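You operate a simulated robot arm through the tools that you are given. There is no shell and no other tool. Be economical: measure what you need, move in short steps, check, and stop when the job is done.

Carry out the task below with a simulated robot arm. There is one attempt and no reset: what you move stays moved.

TASK
Fetch the purple-banded beaker and set it on the blue card. Then press the scale gross button three times.
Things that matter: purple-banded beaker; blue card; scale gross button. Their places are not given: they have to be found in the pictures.

It is judged by the outcome, as a careful person would: the job done as asked, and still so three seconds after it is handed in. It fails if anything else is knocked over, pushed out of place, dropped, spilled or broken.

THE ROBOT
A 7-joint arm with a two-finger parallel gripper, fixed in place. Base frame: the origin is at the foot of the arm, x ahead of it, y to its left, z up; the work surface is at about z = 0. Lengths are in mm, angles in degrees, forces in N, time in s.
With the tool pointing down near the work surface it reaches from about 240 to 620 mm from the base axis. Its first joint turns from -66.0 to 66.0 degrees. Payload 2.6 kg.
Tool frame: the origin (TCP) lies between the finger pads and is the grasp point; the fingertips stand 30 mm ahead of it; z points along the fingers, y is the line along which they close. The gripper opens to 94 mm. The fingers are 28 mm wide and 10 mm thick; the gripper's body (50 by 96 mm) begins 55 mm behind the TCP.
Orientation is told as [roll, pitch, yaw] about the base's x, y, z axes, in that order, counted from this pose: with the fingers straight down and closing along the base's y, the tool's x points along the base's -x, its y along +y and its z along -z.

THE INTERFACE
- The arm moves only by the tool apply_moves. Its argument "motion" is a list of rows, each an object of numbers (a shift or turn left out is 0, a gripper value left out holds the last): "tx", "ty", "tz": the shift along the base's x, y, z in cm; "ax", "ay", "az": the turn, a rotation vector about the base's x, y, z in degrees. In form: [{"tx": .., "ty": .., "tz": .., "ax": .., "ay": .., "az": ..}, ...]. A call has 1 to 8 rows; each row is the pose to reach, as a shift and turn from the pose commanded when the call began. "hand" is the finger opening in cm, from 0 to 9.4, set as the call begins (left out, the last holds). A row lasts 0.2 s, in which the tool goes at most 50 mm and 8.6 degrees; a call with a longer step from one row to the next is refused whole, and so is a gripper value outside its range. A pose out of reach is approached as far as the arm can. The call stops where the force on the tool passes 40 N (or 10 N more than at its start, if that is more) or the arm is blocked; 0.2 s more then pass. The fingers move at their own pace (about 72 mm/s each) and stop on an object; they squeeze with about 23 N. The grip force told is the motor's: it shows also when the fingers shut on nothing. Time passes only in rows, and 0.2 s behind the last, so rows that repeat a pose let the fingers close. It gives the time, the measured TCP pose, the force on the tool (base axes), the opening and the grip force at its end, in the units of the frame above (readings bear some noise).
- Cameras (640 x 400 px; columns grow to the right, rows downward): "scene" is fixed at [24.2, 436.8, 562.5]; the picture's right is [-0.78, -0.63, 0.00], its down [-0.34, 0.42, -0.84] and it looks along [0.53, -0.65, -0.54] (base axes); focal length 321 px, centre (320, 200). "wrist" rides on the gripper at [-37, 0, -58] in the tool frame; the picture's right is [0.00, -1.00, 0.00], its down [0.97, 0.00, -0.24] and it looks along [0.24, 0.00, 0.97] (tool axes); focal length 218 px, centre (320, 200).
- get_image(camera): a new picture of that camera. No time passes.
- measure_at(camera, pixels): for up to 12 pixels [column, row] of the newest picture of that camera ("zoom" is the newest enlarged one), the place [x, y, z] in the base frame of the surface seen there, good to about 2 mm, but the place of the scene camera against the robot may be out by one fixed shift of up to 18 mm in any direction. No time passes.
- zoom(camera, box): a new picture of the part [left, top, right, bottom] of that camera's present view, enlarged. No time passes.
- sign_off(): hands the job in; it is judged then, once.

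Work in short steps. Measure before you move; look again where a grasp or a placing could have gone wrong, and mend it. You have 80 turns and 46 pictures in all, the two below and enlarged ones among them. Open the gripper and draw the arm clear of the work before you hand the job in, unless the task says otherwise; then end with one line.

The tools are called after "Request:" by a JSON object that holds its "name" and its "arguments". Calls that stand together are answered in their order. apply_moves: Moves the arm, as the interface text tells. Its arguments: {"type":"object","properties":{"motion":{"type":"array"},"hand":{"type":"number"}},"required":["motion"]} The other tools are called the same way: get_image (camera) takes a picture; measure_at (camera, pixels) gives the place of the surface under pixels of a picture; zoom (camera, box) takes an enlarged picture of a part of a camera's view; sign_off () hands the job in.

At the start:

```text
clock: 0.0
position: [350.0, 91.4, 394.6]
ee_rot: [0.0, 0.0, 0.0]
force: [0.0, -0.9, -0.4]
finger_gap: 93.9
grip_force: 0.0
```

scene: 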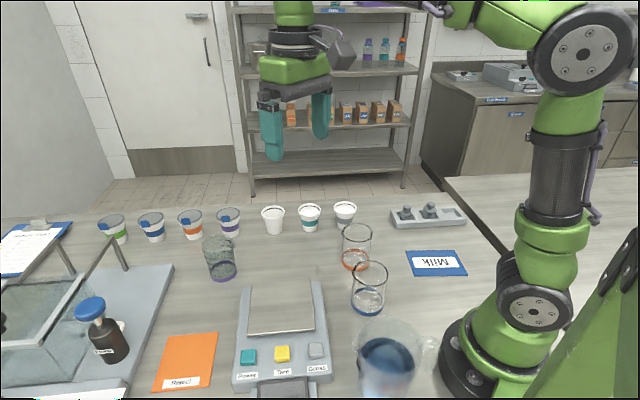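
wrist: 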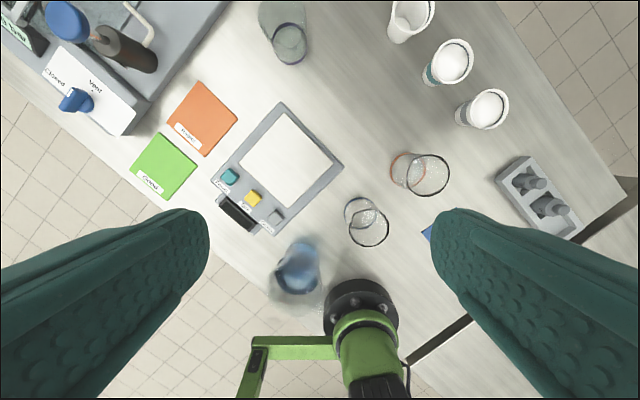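

I zoom on the candidates for the purple-banded beaker, the blue card, and the scale buttons.

Request:
{"name": "zoom", "arguments": {"camera": "scene", "box": [90, 190, 290, 315]}}

Request:
{"name": "zoom", "arguments": {"camera": "scene", "box": [220, 200, 480, 362]}}

Request:
{"name": "zoom", "arguments": {"camera": "scene", "box": [220, 300, 380, 400]}}

```text
3.20 times, centred on (190, 252) of scene
```

zoom: 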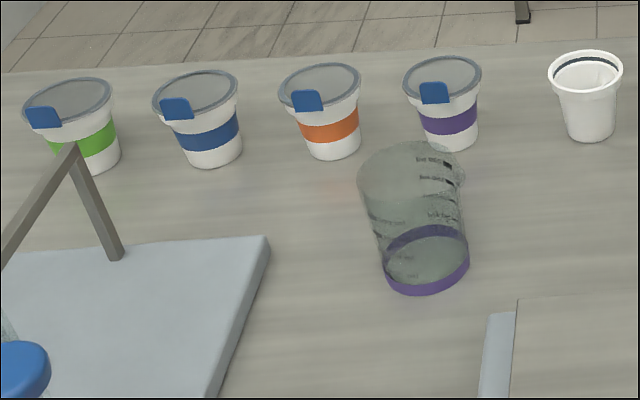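

```text
2.46 times, centred on (350, 281) of scene
```

zoom: 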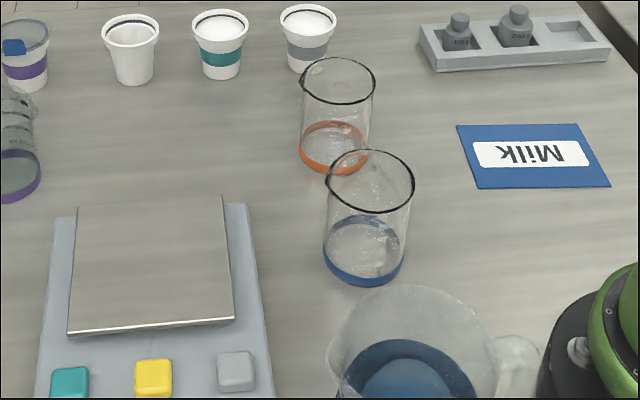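

```text
4.00 times, centred on (300, 350) of scene
```

zoom: 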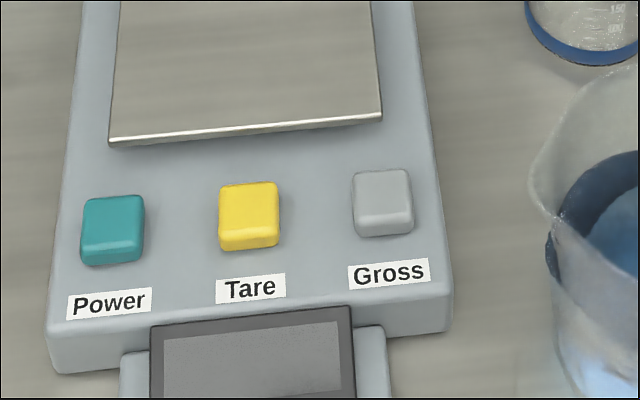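

The beaker with a purple band is at scene (221,258), the blue card at (437,263), and Gross at (317,350). I measure them in both cameras.

Request:
{"name": "measure_at", "arguments": {"camera": "scene", "pixels": [[205, 240], [220, 236], [234, 238], [215, 255], [222, 281], [437, 263], [407, 251], [458, 250], [467, 275], [413, 276], [316, 348], [371, 262]]}}

Request:
{"name": "measure_at", "arguments": {"camera": "wrist", "pixels": [[276, 215], [253, 198], [230, 177], [290, 40], [280, 10], [297, 10], [290, 60], [428, 232], [280, 150], [358, 210], [372, 240], [300, 270]]}}

Request:
{"name": "zoom", "arguments": {"camera": "wrist", "box": [220, 0, 380, 100]}}

```text
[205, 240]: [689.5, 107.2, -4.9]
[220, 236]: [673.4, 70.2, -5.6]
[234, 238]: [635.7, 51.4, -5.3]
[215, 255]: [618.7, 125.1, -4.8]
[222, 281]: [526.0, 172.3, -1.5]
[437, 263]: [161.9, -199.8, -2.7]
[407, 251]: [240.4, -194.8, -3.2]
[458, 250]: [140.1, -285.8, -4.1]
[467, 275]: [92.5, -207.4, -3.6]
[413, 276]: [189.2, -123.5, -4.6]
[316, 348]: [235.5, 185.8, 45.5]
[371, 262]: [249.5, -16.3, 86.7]
```

```text
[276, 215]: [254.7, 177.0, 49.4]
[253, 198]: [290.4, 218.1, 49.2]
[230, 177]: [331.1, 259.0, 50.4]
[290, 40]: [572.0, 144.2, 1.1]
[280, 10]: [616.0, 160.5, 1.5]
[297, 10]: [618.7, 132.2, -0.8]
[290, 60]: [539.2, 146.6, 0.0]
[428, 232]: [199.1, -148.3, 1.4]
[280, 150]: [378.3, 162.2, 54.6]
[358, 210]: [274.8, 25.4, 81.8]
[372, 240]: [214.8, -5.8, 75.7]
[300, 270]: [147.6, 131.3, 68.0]
```

```text
4.00 times, centred on (300, 50) of wrist
```

zoom: 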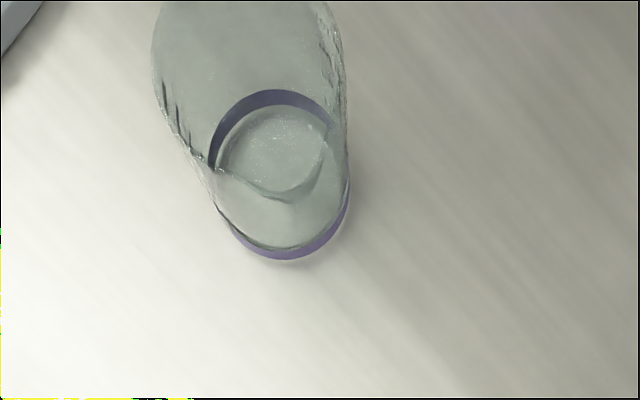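

Beaker base is about (561,145), card centre about (180,-210) after correcting for the scene offset, Gross about (255,177,50). I go above the beaker to look at it closely.

Request:
{"name": "apply_moves", "arguments": {"motion": [{"tx": 3.4, "ty": 0.9, "tz": -2}, {"tx": 6.8, "ty": 1.8, "tz": -4}, {"tx": 10.2, "ty": 2.7, "tz": -6}, {"tx": 13.6, "ty": 3.6, "tz": -8}, {"tx": 17, "ty": 4.5, "tz": -10}, {"tx": 20, "ty": 5.4, "tz": -12}, {"tx": 20, "ty": 5.4, "tz": -12}], "hand": 9.4}}

Request:
{"name": "get_image", "arguments": {"camera": "wrist"}}

Request:
{"name": "get_image", "arguments": {"camera": "scene"}}

```text
clock: 1.6
position: [547.4, 148.1, 272.1]
ee_rot: [0.1, 0.0, 0.0]
force: [-0.4, -0.9, -0.1]
finger_gap: 94.2
grip_force: 0.0
out of reach, approached as far as the arm can: row 6, 7
```

```text
39 pictures are left
```

wrist: 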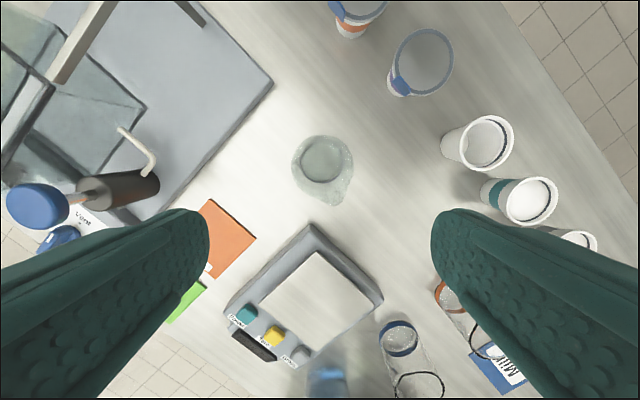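

```text
38 pictures are left
```

scene: 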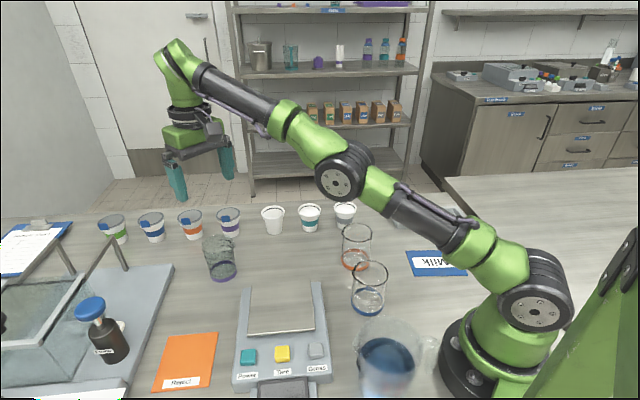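

Request:
{"name": "zoom", "arguments": {"camera": "wrist", "box": [260, 120, 388, 220]}}

Request:
{"name": "measure_at", "arguments": {"camera": "wrist", "pixels": [[320, 160], [320, 180], [294, 172], [349, 165], [322, 137], [335, 200], [403, 85], [300, 352], [273, 335], [405, 333], [507, 372], [230, 330]]}}

```text
4.00 times, centred on (324, 170) of wrist
```

zoom: 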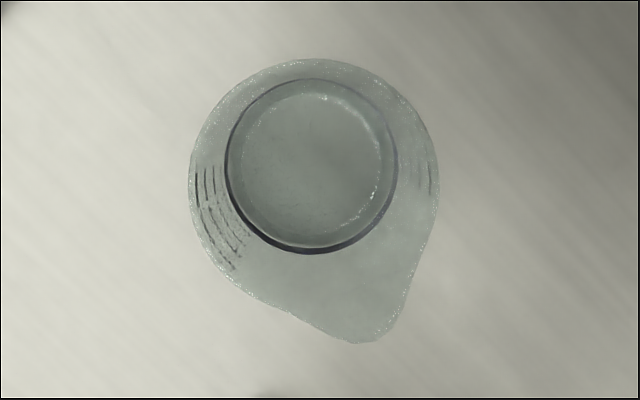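

```text
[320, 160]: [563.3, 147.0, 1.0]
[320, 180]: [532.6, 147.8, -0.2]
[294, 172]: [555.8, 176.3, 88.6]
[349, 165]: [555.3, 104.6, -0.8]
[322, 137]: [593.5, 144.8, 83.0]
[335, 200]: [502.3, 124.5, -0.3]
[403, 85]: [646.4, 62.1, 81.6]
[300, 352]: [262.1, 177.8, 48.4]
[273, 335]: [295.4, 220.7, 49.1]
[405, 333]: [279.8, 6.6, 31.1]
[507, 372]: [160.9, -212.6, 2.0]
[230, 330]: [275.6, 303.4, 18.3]
```

Beaker: centre about (562,145), rim about 88 high and 69 wide, with the spout facing -x. I align above it and come down halfway.

Request:
{"name": "apply_moves", "arguments": {"motion": [{"tx": 0.5, "tz": -4}, {"tx": 1.0, "tz": -8}, {"tx": 1.2, "tz": -12}, {"tx": 1.2, "tz": -12}]}}

```text
clock: 2.6
position: [585.2, 153.1, 157.7]
ee_rot: [-0.1, 0.1, 0.0]
force: [0.6, -0.4, -0.4]
finger_gap: 94.0
grip_force: 0.1
out of reach, approached as far as the arm can: row 1, 2, 3, 4
```

The arm went farther in x and y than I commanded (585,153 measured against 562,145 intended). I check this with a small step back.

Request:
{"name": "apply_moves", "arguments": {"motion": [{"tx": -2.0}, {"tx": -4.0}, {"tx": -4.0}]}}

```text
clock: 3.4
position: [579.5, 162.2, 165.8]
ee_rot: [-0.1, 0.1, 0.0]
force: [-0.9, 0.0, -0.5]
finger_gap: 94.1
grip_force: 0.1
out of reach, approached as far as the arm can: row 1, 2, 3
```

Request:
{"name": "apply_moves", "arguments": {"motion": [{"tx": -2.0}, {"tx": -4.0}, {"tx": -4.0}, {"tx": -4.0}]}}

```text
clock: 4.4
position: [576.7, 173.6, 170.6]
ee_rot: [0.0, 0.1, 0.0]
force: [0.0, 0.0, 0.0]
finger_gap: 94.2
grip_force: 0.1
out of reach, approached as far as the arm can: row 1, 2, 3, 4
```

The response doesn't match the commanded axes. I undo the shifts to get away from the reach limit, then test each axis.

Request:
{"name": "apply_moves", "arguments": {"motion": [{"tz": 4}, {"tz": 8}, {"tx": -3, "ty": -1.2, "tz": 10}, {"tx": -6, "ty": -2.4, "tz": 12}, {"tx": -9, "ty": -3.6, "tz": 14}, {"tx": -11, "ty": -4.5, "tz": 16}, {"tx": -13.2, "ty": -5.4, "tz": 18}, {"tx": -13.2, "ty": -5.4, "tz": 18}]}}

```text
clock: 6.2
position: [441.7, 119.7, 351.3]
ee_rot: [0.0, 0.0, 0.1]
force: [0.0, 0.1, 0.5]
finger_gap: 94.1
grip_force: 0.1
out of reach, approached as far as the arm can: row 1, 2
```

Away from the limit the arm moves exactly as commanded, so the trouble was the stretched pose. I go down at a smaller radius first, then extend.

Request:
{"name": "apply_moves", "arguments": {"motion": [{"tx": 0.6, "ty": 0.5, "tz": -4}, {"tx": 1.2, "ty": 1.0, "tz": -8}, {"tx": 1.8, "ty": 1.5, "tz": -12}, {"tx": 2.4, "ty": 2.0, "tz": -16}, {"tx": 3.0, "ty": 2.5, "tz": -20}, {"tx": 3.8, "ty": 2.5, "tz": -21}, {"tx": 3.8, "ty": 2.5, "tz": -21}]}}

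```text
clock: 7.8
position: [481.7, 144.6, 139.9]
ee_rot: [0.0, 0.0, 0.0]
force: [0.1, 0.0, 0.7]
finger_gap: 94.2
grip_force: 0.0
```

Now exact. I extend over the beaker and look.

Request:
{"name": "apply_moves", "arguments": {"motion": [{"tx": 3}, {"tx": 6}, {"tx": 8.1, "ty": 0.1}, {"tx": 8.1, "ty": 0.1}]}}

Request:
{"name": "get_image", "arguments": {"camera": "wrist"}}

```text
clock: 8.8
position: [563.0, 146.7, 140.1]
ee_rot: [0.0, 0.0, 0.0]
force: [0.3, -1.2, 0.9]
finger_gap: 94.1
grip_force: 0.0
```

```text
36 pictures are left
```

wrist: 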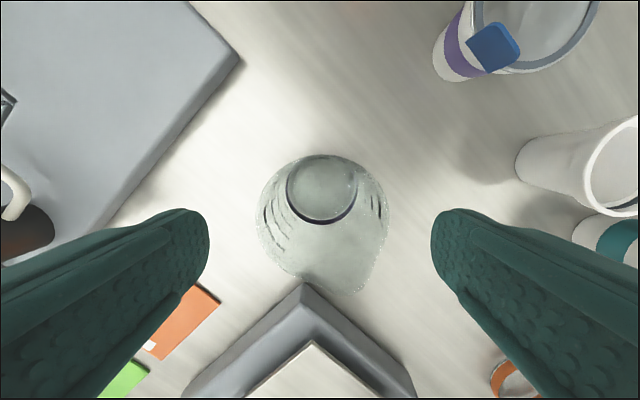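

Beaker is centred between the fingers. I check the neighbours' clearance.

Request:
{"name": "measure_at", "arguments": {"camera": "wrist", "pixels": [[522, 165], [600, 155], [480, 50], [303, 290], [235, 65], [320, 190], [575, 230]]}}

```text
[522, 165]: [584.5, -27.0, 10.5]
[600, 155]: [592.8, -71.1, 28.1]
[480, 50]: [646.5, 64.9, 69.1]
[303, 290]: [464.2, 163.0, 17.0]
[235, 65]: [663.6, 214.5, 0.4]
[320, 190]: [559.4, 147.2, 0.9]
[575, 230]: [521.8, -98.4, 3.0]
```

Neighbours are well clear. I descend 88 mm.

Request:
{"name": "apply_moves", "arguments": {"motion": [{"tz": -3}, {"tz": -6}, {"tz": -8.8}, {"tz": -8.8}]}}

```text
clock: 9.8
position: [561.6, 145.4, 54.3]
ee_rot: [0.0, -0.1, 0.0]
force: [-0.2, 0.2, 0.2]
finger_gap: 94.1
grip_force: 0.0
```

Good; close gently to about 5.5 cm, which makes the fingers stop on the glass.

Request:
{"name": "apply_moves", "arguments": {"motion": [{"tz": 0}, {"tz": 0}, {"tz": 0}, {"tz": 0}], "hand": 5.0}}

Request:
{"name": "get_image", "arguments": {"camera": "wrist"}}

```text
clock: 10.8
position: [561.3, 145.3, 55.3]
ee_rot: [0.0, -0.1, 0.0]
force: [-0.4, -0.5, -0.2]
finger_gap: 67.7
grip_force: 23.0
```

```text
35 pictures are left
```

wrist: 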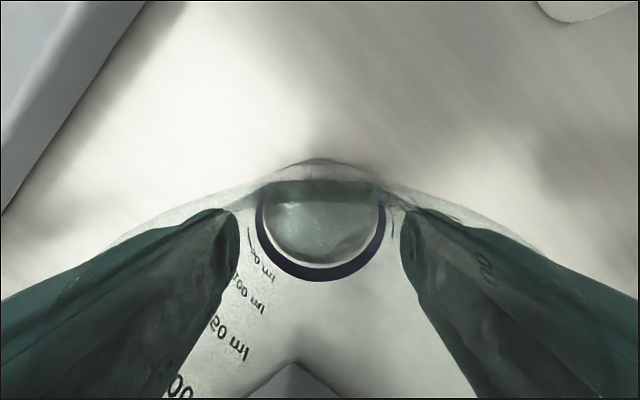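

Gripped at 67.7 mm. Lift slightly and check.

Request:
{"name": "apply_moves", "arguments": {"motion": [{"tz": 1.5}, {"tz": 4}, {"tz": 7}, {"tz": 9}, {"tx": -1.5, "tz": 11}, {"tx": -4.5, "tz": 13}, {"tx": -8, "tz": 15}, {"tx": -8, "tz": 15}]}}

Request:
{"name": "get_image", "arguments": {"camera": "scene"}}

```text
clock: 12.6
position: [481.3, 144.1, 202.5]
ee_rot: [0.0, 0.0, -0.1]
force: [0.0, -0.3, -1.0]
finger_gap: 67.3
grip_force: 23.0
```

```text
34 pictures are left
```

scene: 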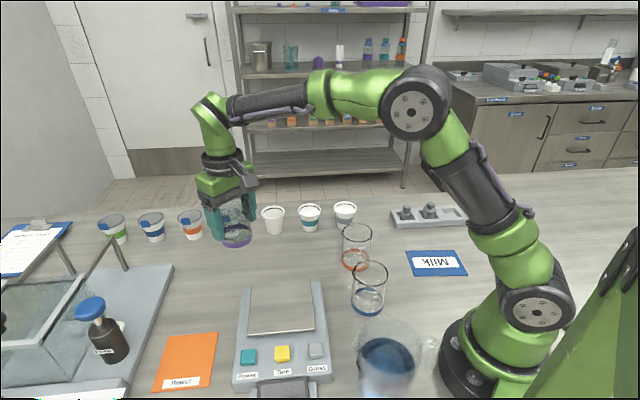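

Held well. I swing toward the card at this height.

Request:
{"name": "apply_moves", "arguments": {"motion": [{"tx": -1, "ty": -3}, {"tx": -3, "ty": -7}, {"tx": -5, "ty": -11}, {"tx": -7, "ty": -15}, {"tx": -9, "ty": -19}, {"tx": -11, "ty": -23}, {"tx": -13, "ty": -26}, {"tx": -14, "ty": -28}]}}

Request:
{"name": "get_image", "arguments": {"camera": "wrist"}}

```text
clock: 14.4
position: [341.6, -134.7, 203.8]
ee_rot: [0.0, 0.0, 0.0]
force: [0.2, 0.7, -0.7]
finger_gap: 67.5
grip_force: 23.0
```

```text
33 pictures are left
```

wrist: 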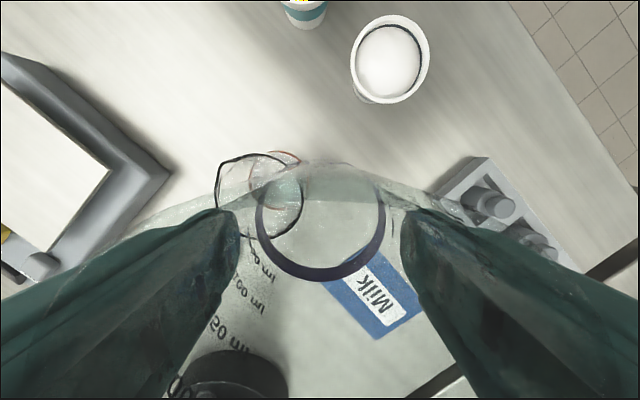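

Request:
{"name": "measure_at", "arguments": {"camera": "wrist", "pixels": [[375, 337], [422, 314], [380, 290], [345, 300], [326, 284], [395, 262], [440, 195], [540, 250], [380, 262]]}}

```text
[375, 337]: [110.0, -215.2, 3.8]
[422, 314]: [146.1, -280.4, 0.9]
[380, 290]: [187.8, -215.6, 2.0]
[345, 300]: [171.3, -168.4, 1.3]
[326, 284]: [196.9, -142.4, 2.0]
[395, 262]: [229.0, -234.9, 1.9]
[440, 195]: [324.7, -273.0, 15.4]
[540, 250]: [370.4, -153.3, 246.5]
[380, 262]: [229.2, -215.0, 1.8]
```

Card corners come out at about (110,-215), (147,-284), (200,-140), so its centre is near (176,-212). I go above it.

Request:
{"name": "apply_moves", "arguments": {"motion": [{"tx": -3, "ty": -1.4}, {"tx": -6, "ty": -2.8}, {"tx": -9, "ty": -4.2}, {"tx": -12, "ty": -5.6}, {"tx": -15, "ty": -7}, {"tx": -16.5, "ty": -7.7}, {"tx": -16.5, "ty": -7.7}]}}

Request:
{"name": "get_image", "arguments": {"camera": "wrist"}}

Request:
{"name": "get_image", "arguments": {"camera": "scene"}}

```text
clock: 16.0
position: [176.1, -210.8, 202.9]
ee_rot: [0.0, 0.0, 0.1]
force: [0.6, -0.2, -0.1]
finger_gap: 67.7
grip_force: 22.9
```

```text
32 pictures are left
```

wrist: 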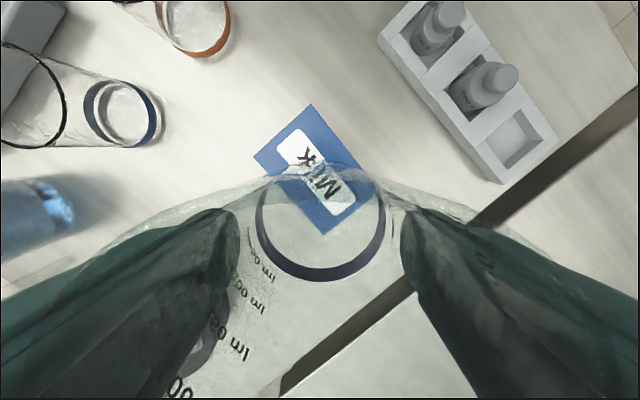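

```text
31 pictures are left
```

scene: 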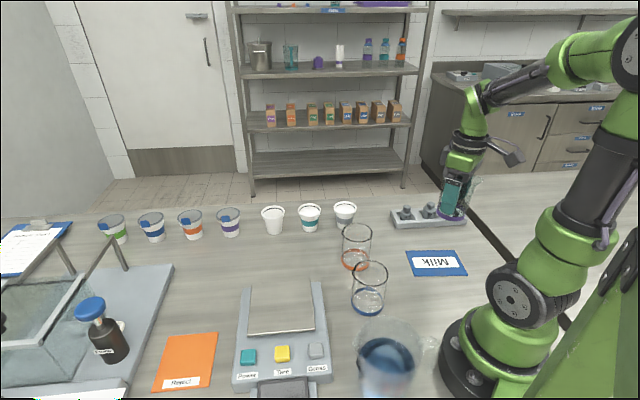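

Request:
{"name": "measure_at", "arguments": {"camera": "wrist", "pixels": [[311, 106], [256, 157], [377, 183], [324, 233], [318, 150], [430, 100], [490, 175]]}}

```text
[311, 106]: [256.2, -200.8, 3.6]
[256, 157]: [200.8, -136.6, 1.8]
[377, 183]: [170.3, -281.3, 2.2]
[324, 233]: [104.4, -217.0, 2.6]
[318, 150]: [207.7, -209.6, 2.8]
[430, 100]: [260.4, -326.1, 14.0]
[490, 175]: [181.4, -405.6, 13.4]
```

Card centre is (183,-209), top about 2. I shift 7 mm in x and 2 mm in y and descend most of the way.

Request:
{"name": "apply_moves", "arguments": {"motion": [{"tx": 0.7, "ty": 0.2, "tz": -3}, {"tx": 0.7, "ty": 0.2, "tz": -6}, {"tx": 0.7, "ty": 0.2, "tz": -9}, {"tx": 0.7, "ty": 0.2, "tz": -12}, {"tx": 0.7, "ty": 0.2, "tz": -13.5}, {"tx": 0.7, "ty": 0.2, "tz": -13.5}]}}

Request:
{"name": "get_image", "arguments": {"camera": "scene"}}

```text
clock: 17.4
position: [183.5, -210.6, 67.4]
ee_rot: [0.0, 0.0, -0.1]
force: [-0.9, -0.1, -0.7]
finger_gap: 67.4
grip_force: 22.4
```

```text
30 pictures are left
```

scene: 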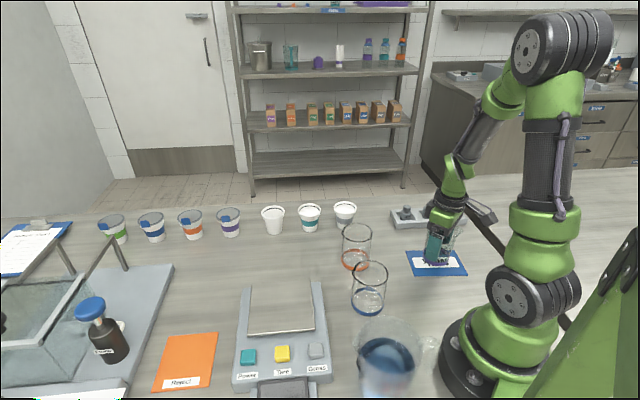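

The beaker is just above the card. I lower it in small steps until it touches.

Request:
{"name": "apply_moves", "arguments": {"motion": [{"tz": -0.4}, {"tz": -0.7}, {"tz": -0.9}, {"tz": -0.9}]}}

```text
clock: 18.4
position: [183.7, -210.4, 59.6]
ee_rot: [0.0, -0.1, 0.0]
force: [-0.3, 0.1, 0.0]
finger_gap: 67.9
grip_force: 23.3
```

Request:
{"name": "apply_moves", "arguments": {"motion": [{"tz": -0.1}, {"tz": -0.2}, {"tz": -0.2}]}}

```text
clock: 19.2
position: [184.4, -209.7, 57.6]
ee_rot: [0.1, 0.0, 0.1]
force: [-0.1, 0.0, 0.1]
finger_gap: 67.5
grip_force: 23.3
```

Request:
{"name": "apply_moves", "arguments": {"motion": [{"tz": -0.1}, {"tz": -0.15}, {"tz": -0.15}]}}

```text
clock: 20.0
position: [183.7, -211.3, 56.1]
ee_rot: [-0.1, -0.1, 0.0]
force: [0.0, 0.7, 9.6]
finger_gap: 67.5
grip_force: 23.4
```

Contact (9.6 N upward). I open the fingers while holding still.

Request:
{"name": "apply_moves", "arguments": {"motion": [{"tz": 0}, {"tz": 0}, {"tz": 0}], "hand": 9.4}}

Request:
{"name": "get_image", "arguments": {"camera": "wrist"}}

```text
clock: 20.8
position: [185.1, -210.0, 55.7]
ee_rot: [0.1, 0.0, 0.0]
force: [0.3, 0.6, -0.3]
finger_gap: 93.9
grip_force: 0.1
```

```text
29 pictures are left
```

wrist: 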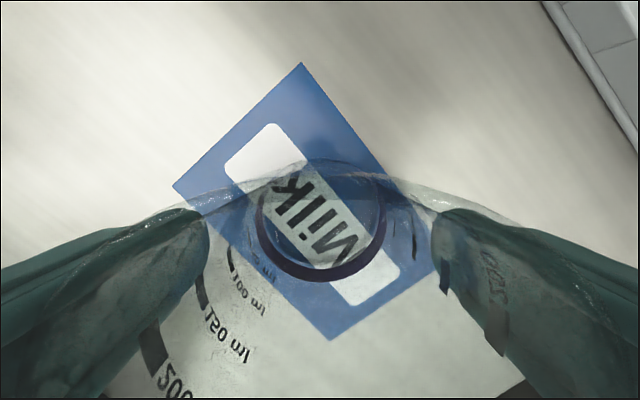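

The beaker stands wholly on the card. I lift straight up.

Request:
{"name": "apply_moves", "arguments": {"motion": [{"tz": 2}, {"tz": 5}, {"tz": 9}, {"tz": 13}, {"tz": 16}, {"tz": 16}]}}

Request:
{"name": "get_image", "arguments": {"camera": "wrist"}}

```text
clock: 22.2
position: [183.8, -209.7, 214.5]
ee_rot: [-0.1, 0.1, 0.0]
force: [0.2, 0.1, -0.4]
finger_gap: 93.8
grip_force: 0.0
```

```text
28 pictures are left
```

wrist: 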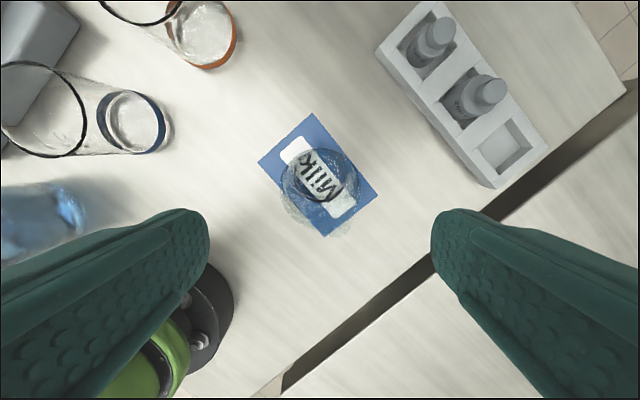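

Beaker is centred on the card. I close the fingers and travel around toward the scale.

Request:
{"name": "apply_moves", "arguments": {"motion": [{"tx": 3, "ty": 3}, {"tx": 6, "ty": 6}, {"tx": 9, "ty": 9}, {"tx": 11, "ty": 13}, {"tx": 12, "ty": 17}, {"tx": 12, "ty": 21.5}, {"tx": 12, "ty": 26}, {"tx": 12, "ty": 30}], "hand": 0}}

Request:
{"name": "apply_moves", "arguments": {"motion": [{"tx": -0.5, "ty": 2, "az": 8}, {"tx": -1, "ty": 4, "az": 16}, {"tx": -2, "ty": 6, "az": 24}, {"tx": -3, "ty": 7, "az": 32}, {"tx": -3.5, "ty": 8, "az": 40}, {"tx": -3.5, "ty": 8.2, "az": 48}, {"tx": -3.5, "ty": 8.2, "az": 48}]}}

Request:
{"name": "get_image", "arguments": {"camera": "wrist"}}

```text
clock: 24.0
position: [301.9, 87.7, 214.3]
ee_rot: [0.0, 0.0, -0.1]
force: [-0.5, -1.0, -0.7]
finger_gap: 0.0
grip_force: 23.0
```

```text
clock: 25.6
position: [267.9, 171.7, 216.1]
ee_rot: [0.1, 0.0, 48.0]
force: [0.6, -0.4, -0.2]
finger_gap: 0.1
grip_force: 22.5
```

```text
27 pictures are left
```

wrist: 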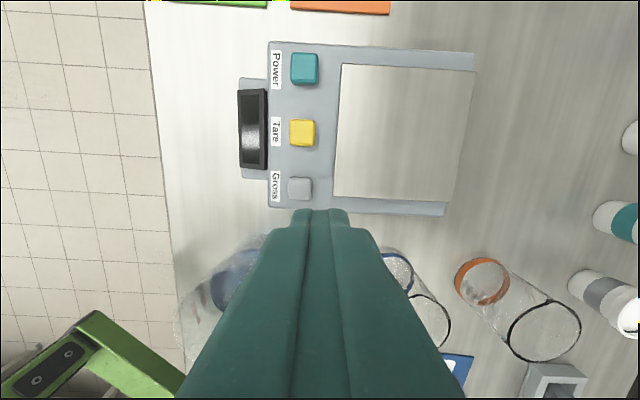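

Request:
{"name": "measure_at", "arguments": {"camera": "wrist", "pixels": [[300, 188], [294, 180], [307, 180], [294, 197], [308, 197], [338, 190], [215, 290], [260, 240], [190, 285], [400, 262], [240, 262], [411, 300]]}}

Request:
{"name": "zoom", "arguments": {"camera": "wrist", "box": [160, 160, 400, 310]}}

```text
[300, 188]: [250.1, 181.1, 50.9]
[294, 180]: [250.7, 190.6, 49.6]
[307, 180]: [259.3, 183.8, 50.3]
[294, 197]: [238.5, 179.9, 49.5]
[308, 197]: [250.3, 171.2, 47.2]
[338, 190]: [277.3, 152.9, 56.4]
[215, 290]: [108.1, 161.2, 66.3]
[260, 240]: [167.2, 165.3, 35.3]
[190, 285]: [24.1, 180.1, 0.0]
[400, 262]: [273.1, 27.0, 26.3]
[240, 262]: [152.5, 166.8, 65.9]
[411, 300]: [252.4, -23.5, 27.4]
```

```text
2.67 times, centred on (280, 235) of wrist
```

zoom: 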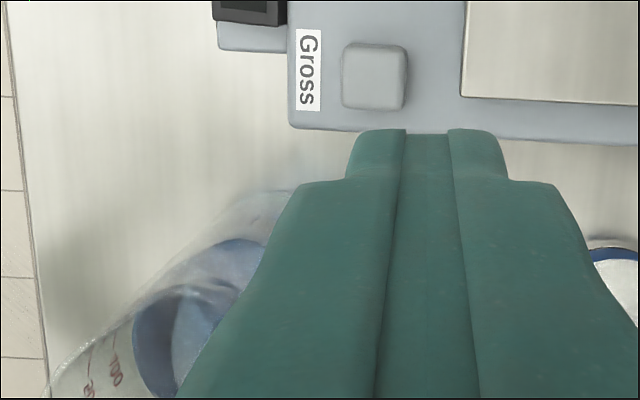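

Gross button centre is (250,181), top about 50. I go above it with the tips about 12 mm over it.

Request:
{"name": "apply_moves", "arguments": {"motion": [{"tx": -0.9, "ty": 0.5, "tz": -2}, {"tx": -1.8, "ty": 0.95, "tz": -5}, {"tx": -1.8, "ty": 0.95, "tz": -8}, {"tx": -1.8, "ty": 0.95, "tz": -11}, {"tx": -1.8, "ty": 0.95, "tz": -12.4}, {"tx": -1.8, "ty": 0.95, "tz": -12.4}]}}

Request:
{"name": "get_image", "arguments": {"camera": "wrist"}}

Request:
{"name": "zoom", "arguments": {"camera": "scene", "box": [220, 250, 420, 375]}}

```text
clock: 27.0
position: [250.9, 182.3, 90.9]
ee_rot: [-0.1, 0.0, 48.1]
force: [-0.2, 0.8, 1.2]
finger_gap: 0.1
grip_force: 23.0
```

```text
25 pictures are left
```

wrist: 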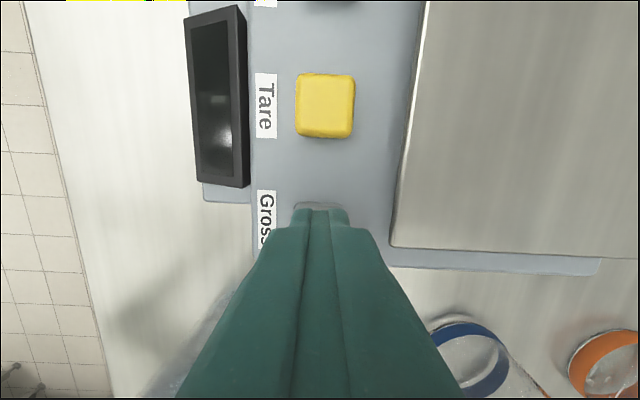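

```text
3.20 times, centred on (320, 312) of scene
```

zoom: 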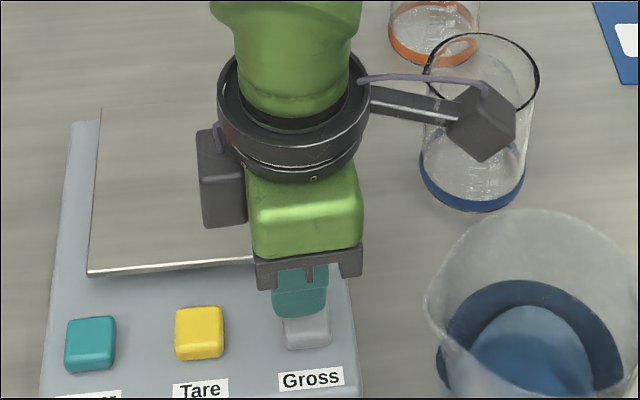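

Fingers are over Gross only. I press down in small steps to find contact.

Request:
{"name": "apply_moves", "arguments": {"motion": [{"tz": -0.4}, {"tz": -0.8}, {"tz": -1.0}, {"tz": -1.0}]}}

```text
clock: 28.0
position: [250.7, 182.3, 81.2]
ee_rot: [-0.1, 0.0, 48.1]
force: [0.0, 0.5, 0.1]
finger_gap: 0.0
grip_force: 22.6
```

Request:
{"name": "apply_moves", "arguments": {"motion": [{"tz": -0.1}, {"tz": -0.2}, {"tz": -0.3}, {"tz": -0.3}]}}

```text
clock: 29.0
position: [251.1, 180.7, 77.3]
ee_rot: [0.0, 0.0, 48.0]
force: [0.1, 0.2, 0.9]
finger_gap: 0.0
grip_force: 22.9
```

Request:
{"name": "apply_moves", "arguments": {"motion": [{"tz": -0.1}, {"tz": -0.1}]}}

Request:
{"name": "zoom", "arguments": {"camera": "scene", "box": [260, 310, 360, 372]}}

```text
clock: 29.6
position: [251.8, 181.7, 78.6]
ee_rot: [0.0, 0.0, 48.0]
force: [0.6, -1.0, 0.7]
finger_gap: 0.1
grip_force: 23.4
```

```text
6.40 times, centred on (310, 341) of scene
```

zoom: 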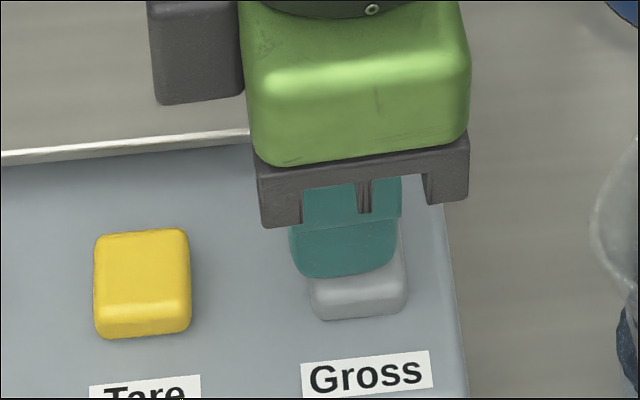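

No clear contact yet; I continue in 1 mm steps without lifting, so the press count stays clear.

Request:
{"name": "apply_moves", "arguments": {"motion": [{"tz": -0.05}, {"tz": -0.1}, {"tz": -0.1}]}}

```text
clock: 30.4
position: [251.3, 181.2, 77.8]
ee_rot: [0.1, 0.0, 48.1]
force: [0.1, -0.5, 2.0]
finger_gap: 0.1
grip_force: 23.3
```

Request:
{"name": "apply_moves", "arguments": {"motion": [{"tz": -0.05}, {"tz": -0.1}, {"tz": -0.1}]}}

```text
clock: 31.2
position: [250.6, 181.8, 74.5]
ee_rot: [0.0, 0.1, 48.0]
force: [-0.3, -1.1, 2.1]
finger_gap: 0.0
grip_force: 23.0
```

Request:
{"name": "apply_moves", "arguments": {"motion": [{"tz": -0.05}, {"tz": -0.1}, {"tz": -0.1}]}}

Request:
{"name": "zoom", "arguments": {"camera": "scene", "box": [260, 310, 360, 372]}}

```text
clock: 32.0
position: [250.6, 181.8, 74.7]
ee_rot: [0.0, -0.1, 48.0]
force: [-1.9, 0.6, 2.0]
finger_gap: 0.0
grip_force: 23.5
```

```text
6.40 times, centred on (310, 341) of scene
```

zoom: 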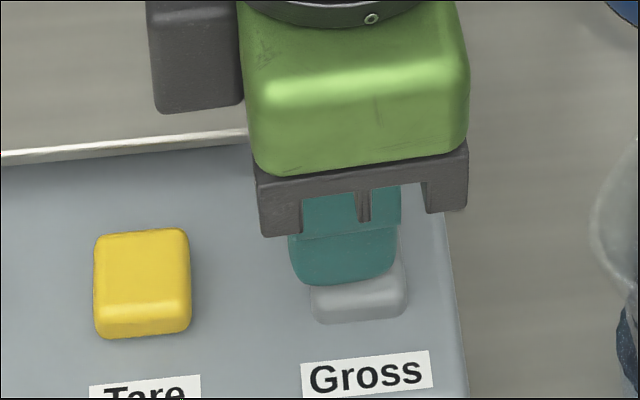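

The button is moving down with a soft spring force of about 2 N. I continue until it bottoms out.

Request:
{"name": "apply_moves", "arguments": {"motion": [{"tz": -0.05}, {"tz": -0.1}, {"tz": -0.15}, {"tz": -0.2}, {"tz": -0.2}]}}

```text
clock: 33.2
position: [250.3, 180.7, 72.8]
ee_rot: [0.0, -0.1, 48.0]
force: [-6.1, 1.6, 13.1]
finger_gap: 0.0
grip_force: 22.8
```

It bottomed out (13 N): press one. I release fully and check.

Request:
{"name": "apply_moves", "arguments": {"motion": [{"tz": 0.5}, {"tz": 1.0}, {"tz": 1.8}, {"tz": 1.8}]}}

Request:
{"name": "zoom", "arguments": {"camera": "scene", "box": [220, 275, 420, 400]}}

Request:
{"name": "get_image", "arguments": {"camera": "wrist"}}

```text
clock: 34.2
position: [249.9, 181.7, 91.1]
ee_rot: [0.0, 0.0, 48.0]
force: [0.0, 0.4, -0.6]
finger_gap: 0.0
grip_force: 23.3
```

```text
3.20 times, centred on (320, 338) of scene
```

zoom: 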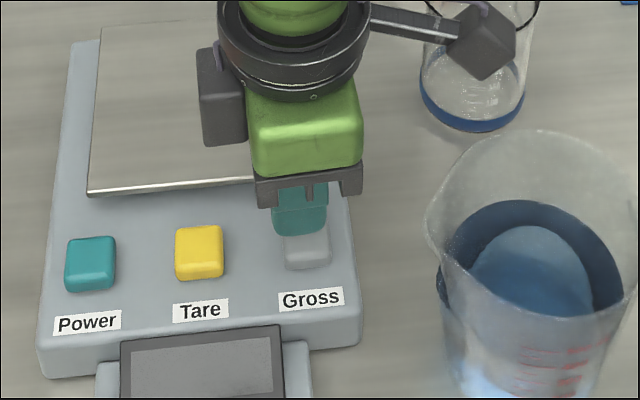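

```text
20 pictures are left
```

wrist: 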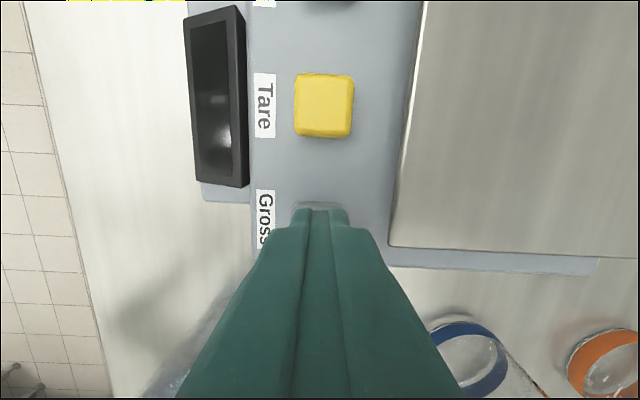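

Button is back up and the scale hasn't moved. Second press, same depth, then release.

Request:
{"name": "apply_moves", "arguments": {"motion": [{"tz": -0.6}, {"tz": -1.1}, {"tz": -1.4}, {"tz": -1.6}, {"tz": -1.7}, {"tz": -1.8}, {"tz": -1.8}]}}

Request:
{"name": "apply_moves", "arguments": {"motion": [{"tz": 0.5}, {"tz": 1.0}, {"tz": 1.8}, {"tz": 1.8}]}}

```text
clock: 35.8
position: [252.8, 181.5, 72.6]
ee_rot: [0.0, -0.1, 47.9]
force: [2.6, -4.9, 12.4]
finger_gap: 0.3
grip_force: 23.1
```

```text
clock: 36.8
position: [251.2, 181.6, 92.0]
ee_rot: [0.1, 0.0, 48.0]
force: [-1.0, 0.0, 0.5]
finger_gap: 0.0
grip_force: 22.9
```

Same 12–13 N bottoming. Third press and release.

Request:
{"name": "apply_moves", "arguments": {"motion": [{"tz": -0.6}, {"tz": -1.1}, {"tz": -1.4}, {"tz": -1.6}, {"tz": -1.7}, {"tz": -1.8}, {"tz": -1.8}]}}

Request:
{"name": "apply_moves", "arguments": {"motion": [{"tz": 0.5}, {"tz": 1.0}, {"tz": 1.8}, {"tz": 5}, {"tz": 9}, {"tz": 13}, {"tz": 16}, {"tz": 16}]}}

Request:
{"name": "get_image", "arguments": {"camera": "scene"}}

Request:
{"name": "get_image", "arguments": {"camera": "wrist"}}

```text
clock: 38.4
position: [251.0, 183.4, 72.6]
ee_rot: [0.0, 0.0, 48.0]
force: [-4.1, -1.1, 9.3]
finger_gap: 0.1
grip_force: 22.7
```

```text
clock: 40.2
position: [251.2, 182.4, 233.5]
ee_rot: [0.0, 0.0, 48.0]
force: [0.1, 0.4, -0.1]
finger_gap: 0.0
grip_force: 22.9
```

```text
19 pictures are left
```

scene: 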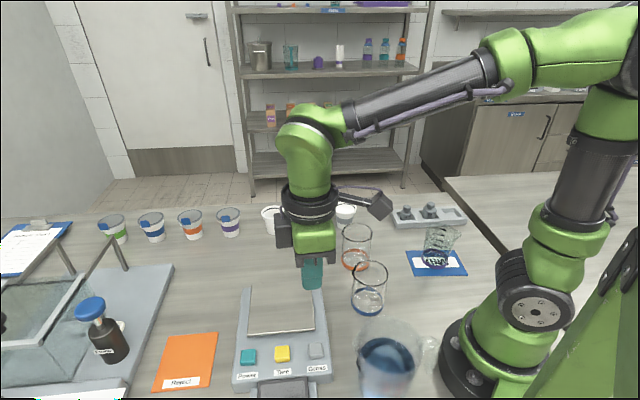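

```text
18 pictures are left
```

wrist: 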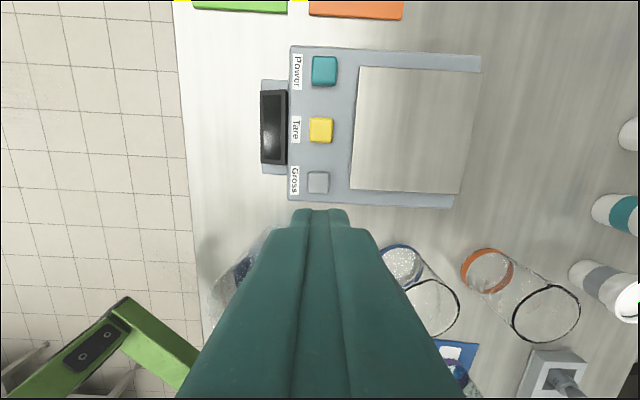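

Three presses done; beaker stands on the card and everything else is in place. I open the gripper and rise clear.

Request:
{"name": "apply_moves", "arguments": {"motion": [{"tx": 1, "tz": 3}, {"tx": 3, "tz": 6}, {"tx": 5, "tz": 9}, {"tx": 5, "tz": 9}], "hand": 9.4}}

Request:
{"name": "zoom", "arguments": {"camera": "scene", "box": [220, 200, 480, 362]}}

```text
clock: 41.2
position: [302.0, 180.4, 323.6]
ee_rot: [0.0, 0.0, 47.9]
force: [0.2, 0.1, 0.1]
finger_gap: 93.7
grip_force: 0.1
```

```text
2.46 times, centred on (350, 281) of scene
```

zoom: 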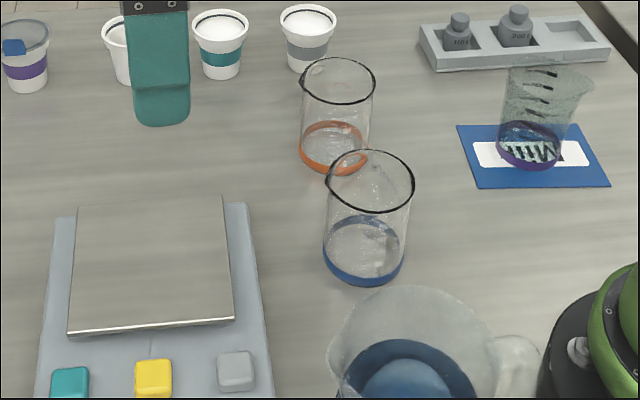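

Everything is in place, so I hand in.

Request:
{"name": "sign_off", "arguments": {}}

```text
The job is handed in.
```

The purple-banded beaker is standing upright on the blue card, and I pressed the Gross button three times, going down until it stopped each time. The scale's display stayed dark, so only the button's travel and force confirm the presses. Nothing else was knocked over or visibly moved, and the arm is clear with the gripper open.
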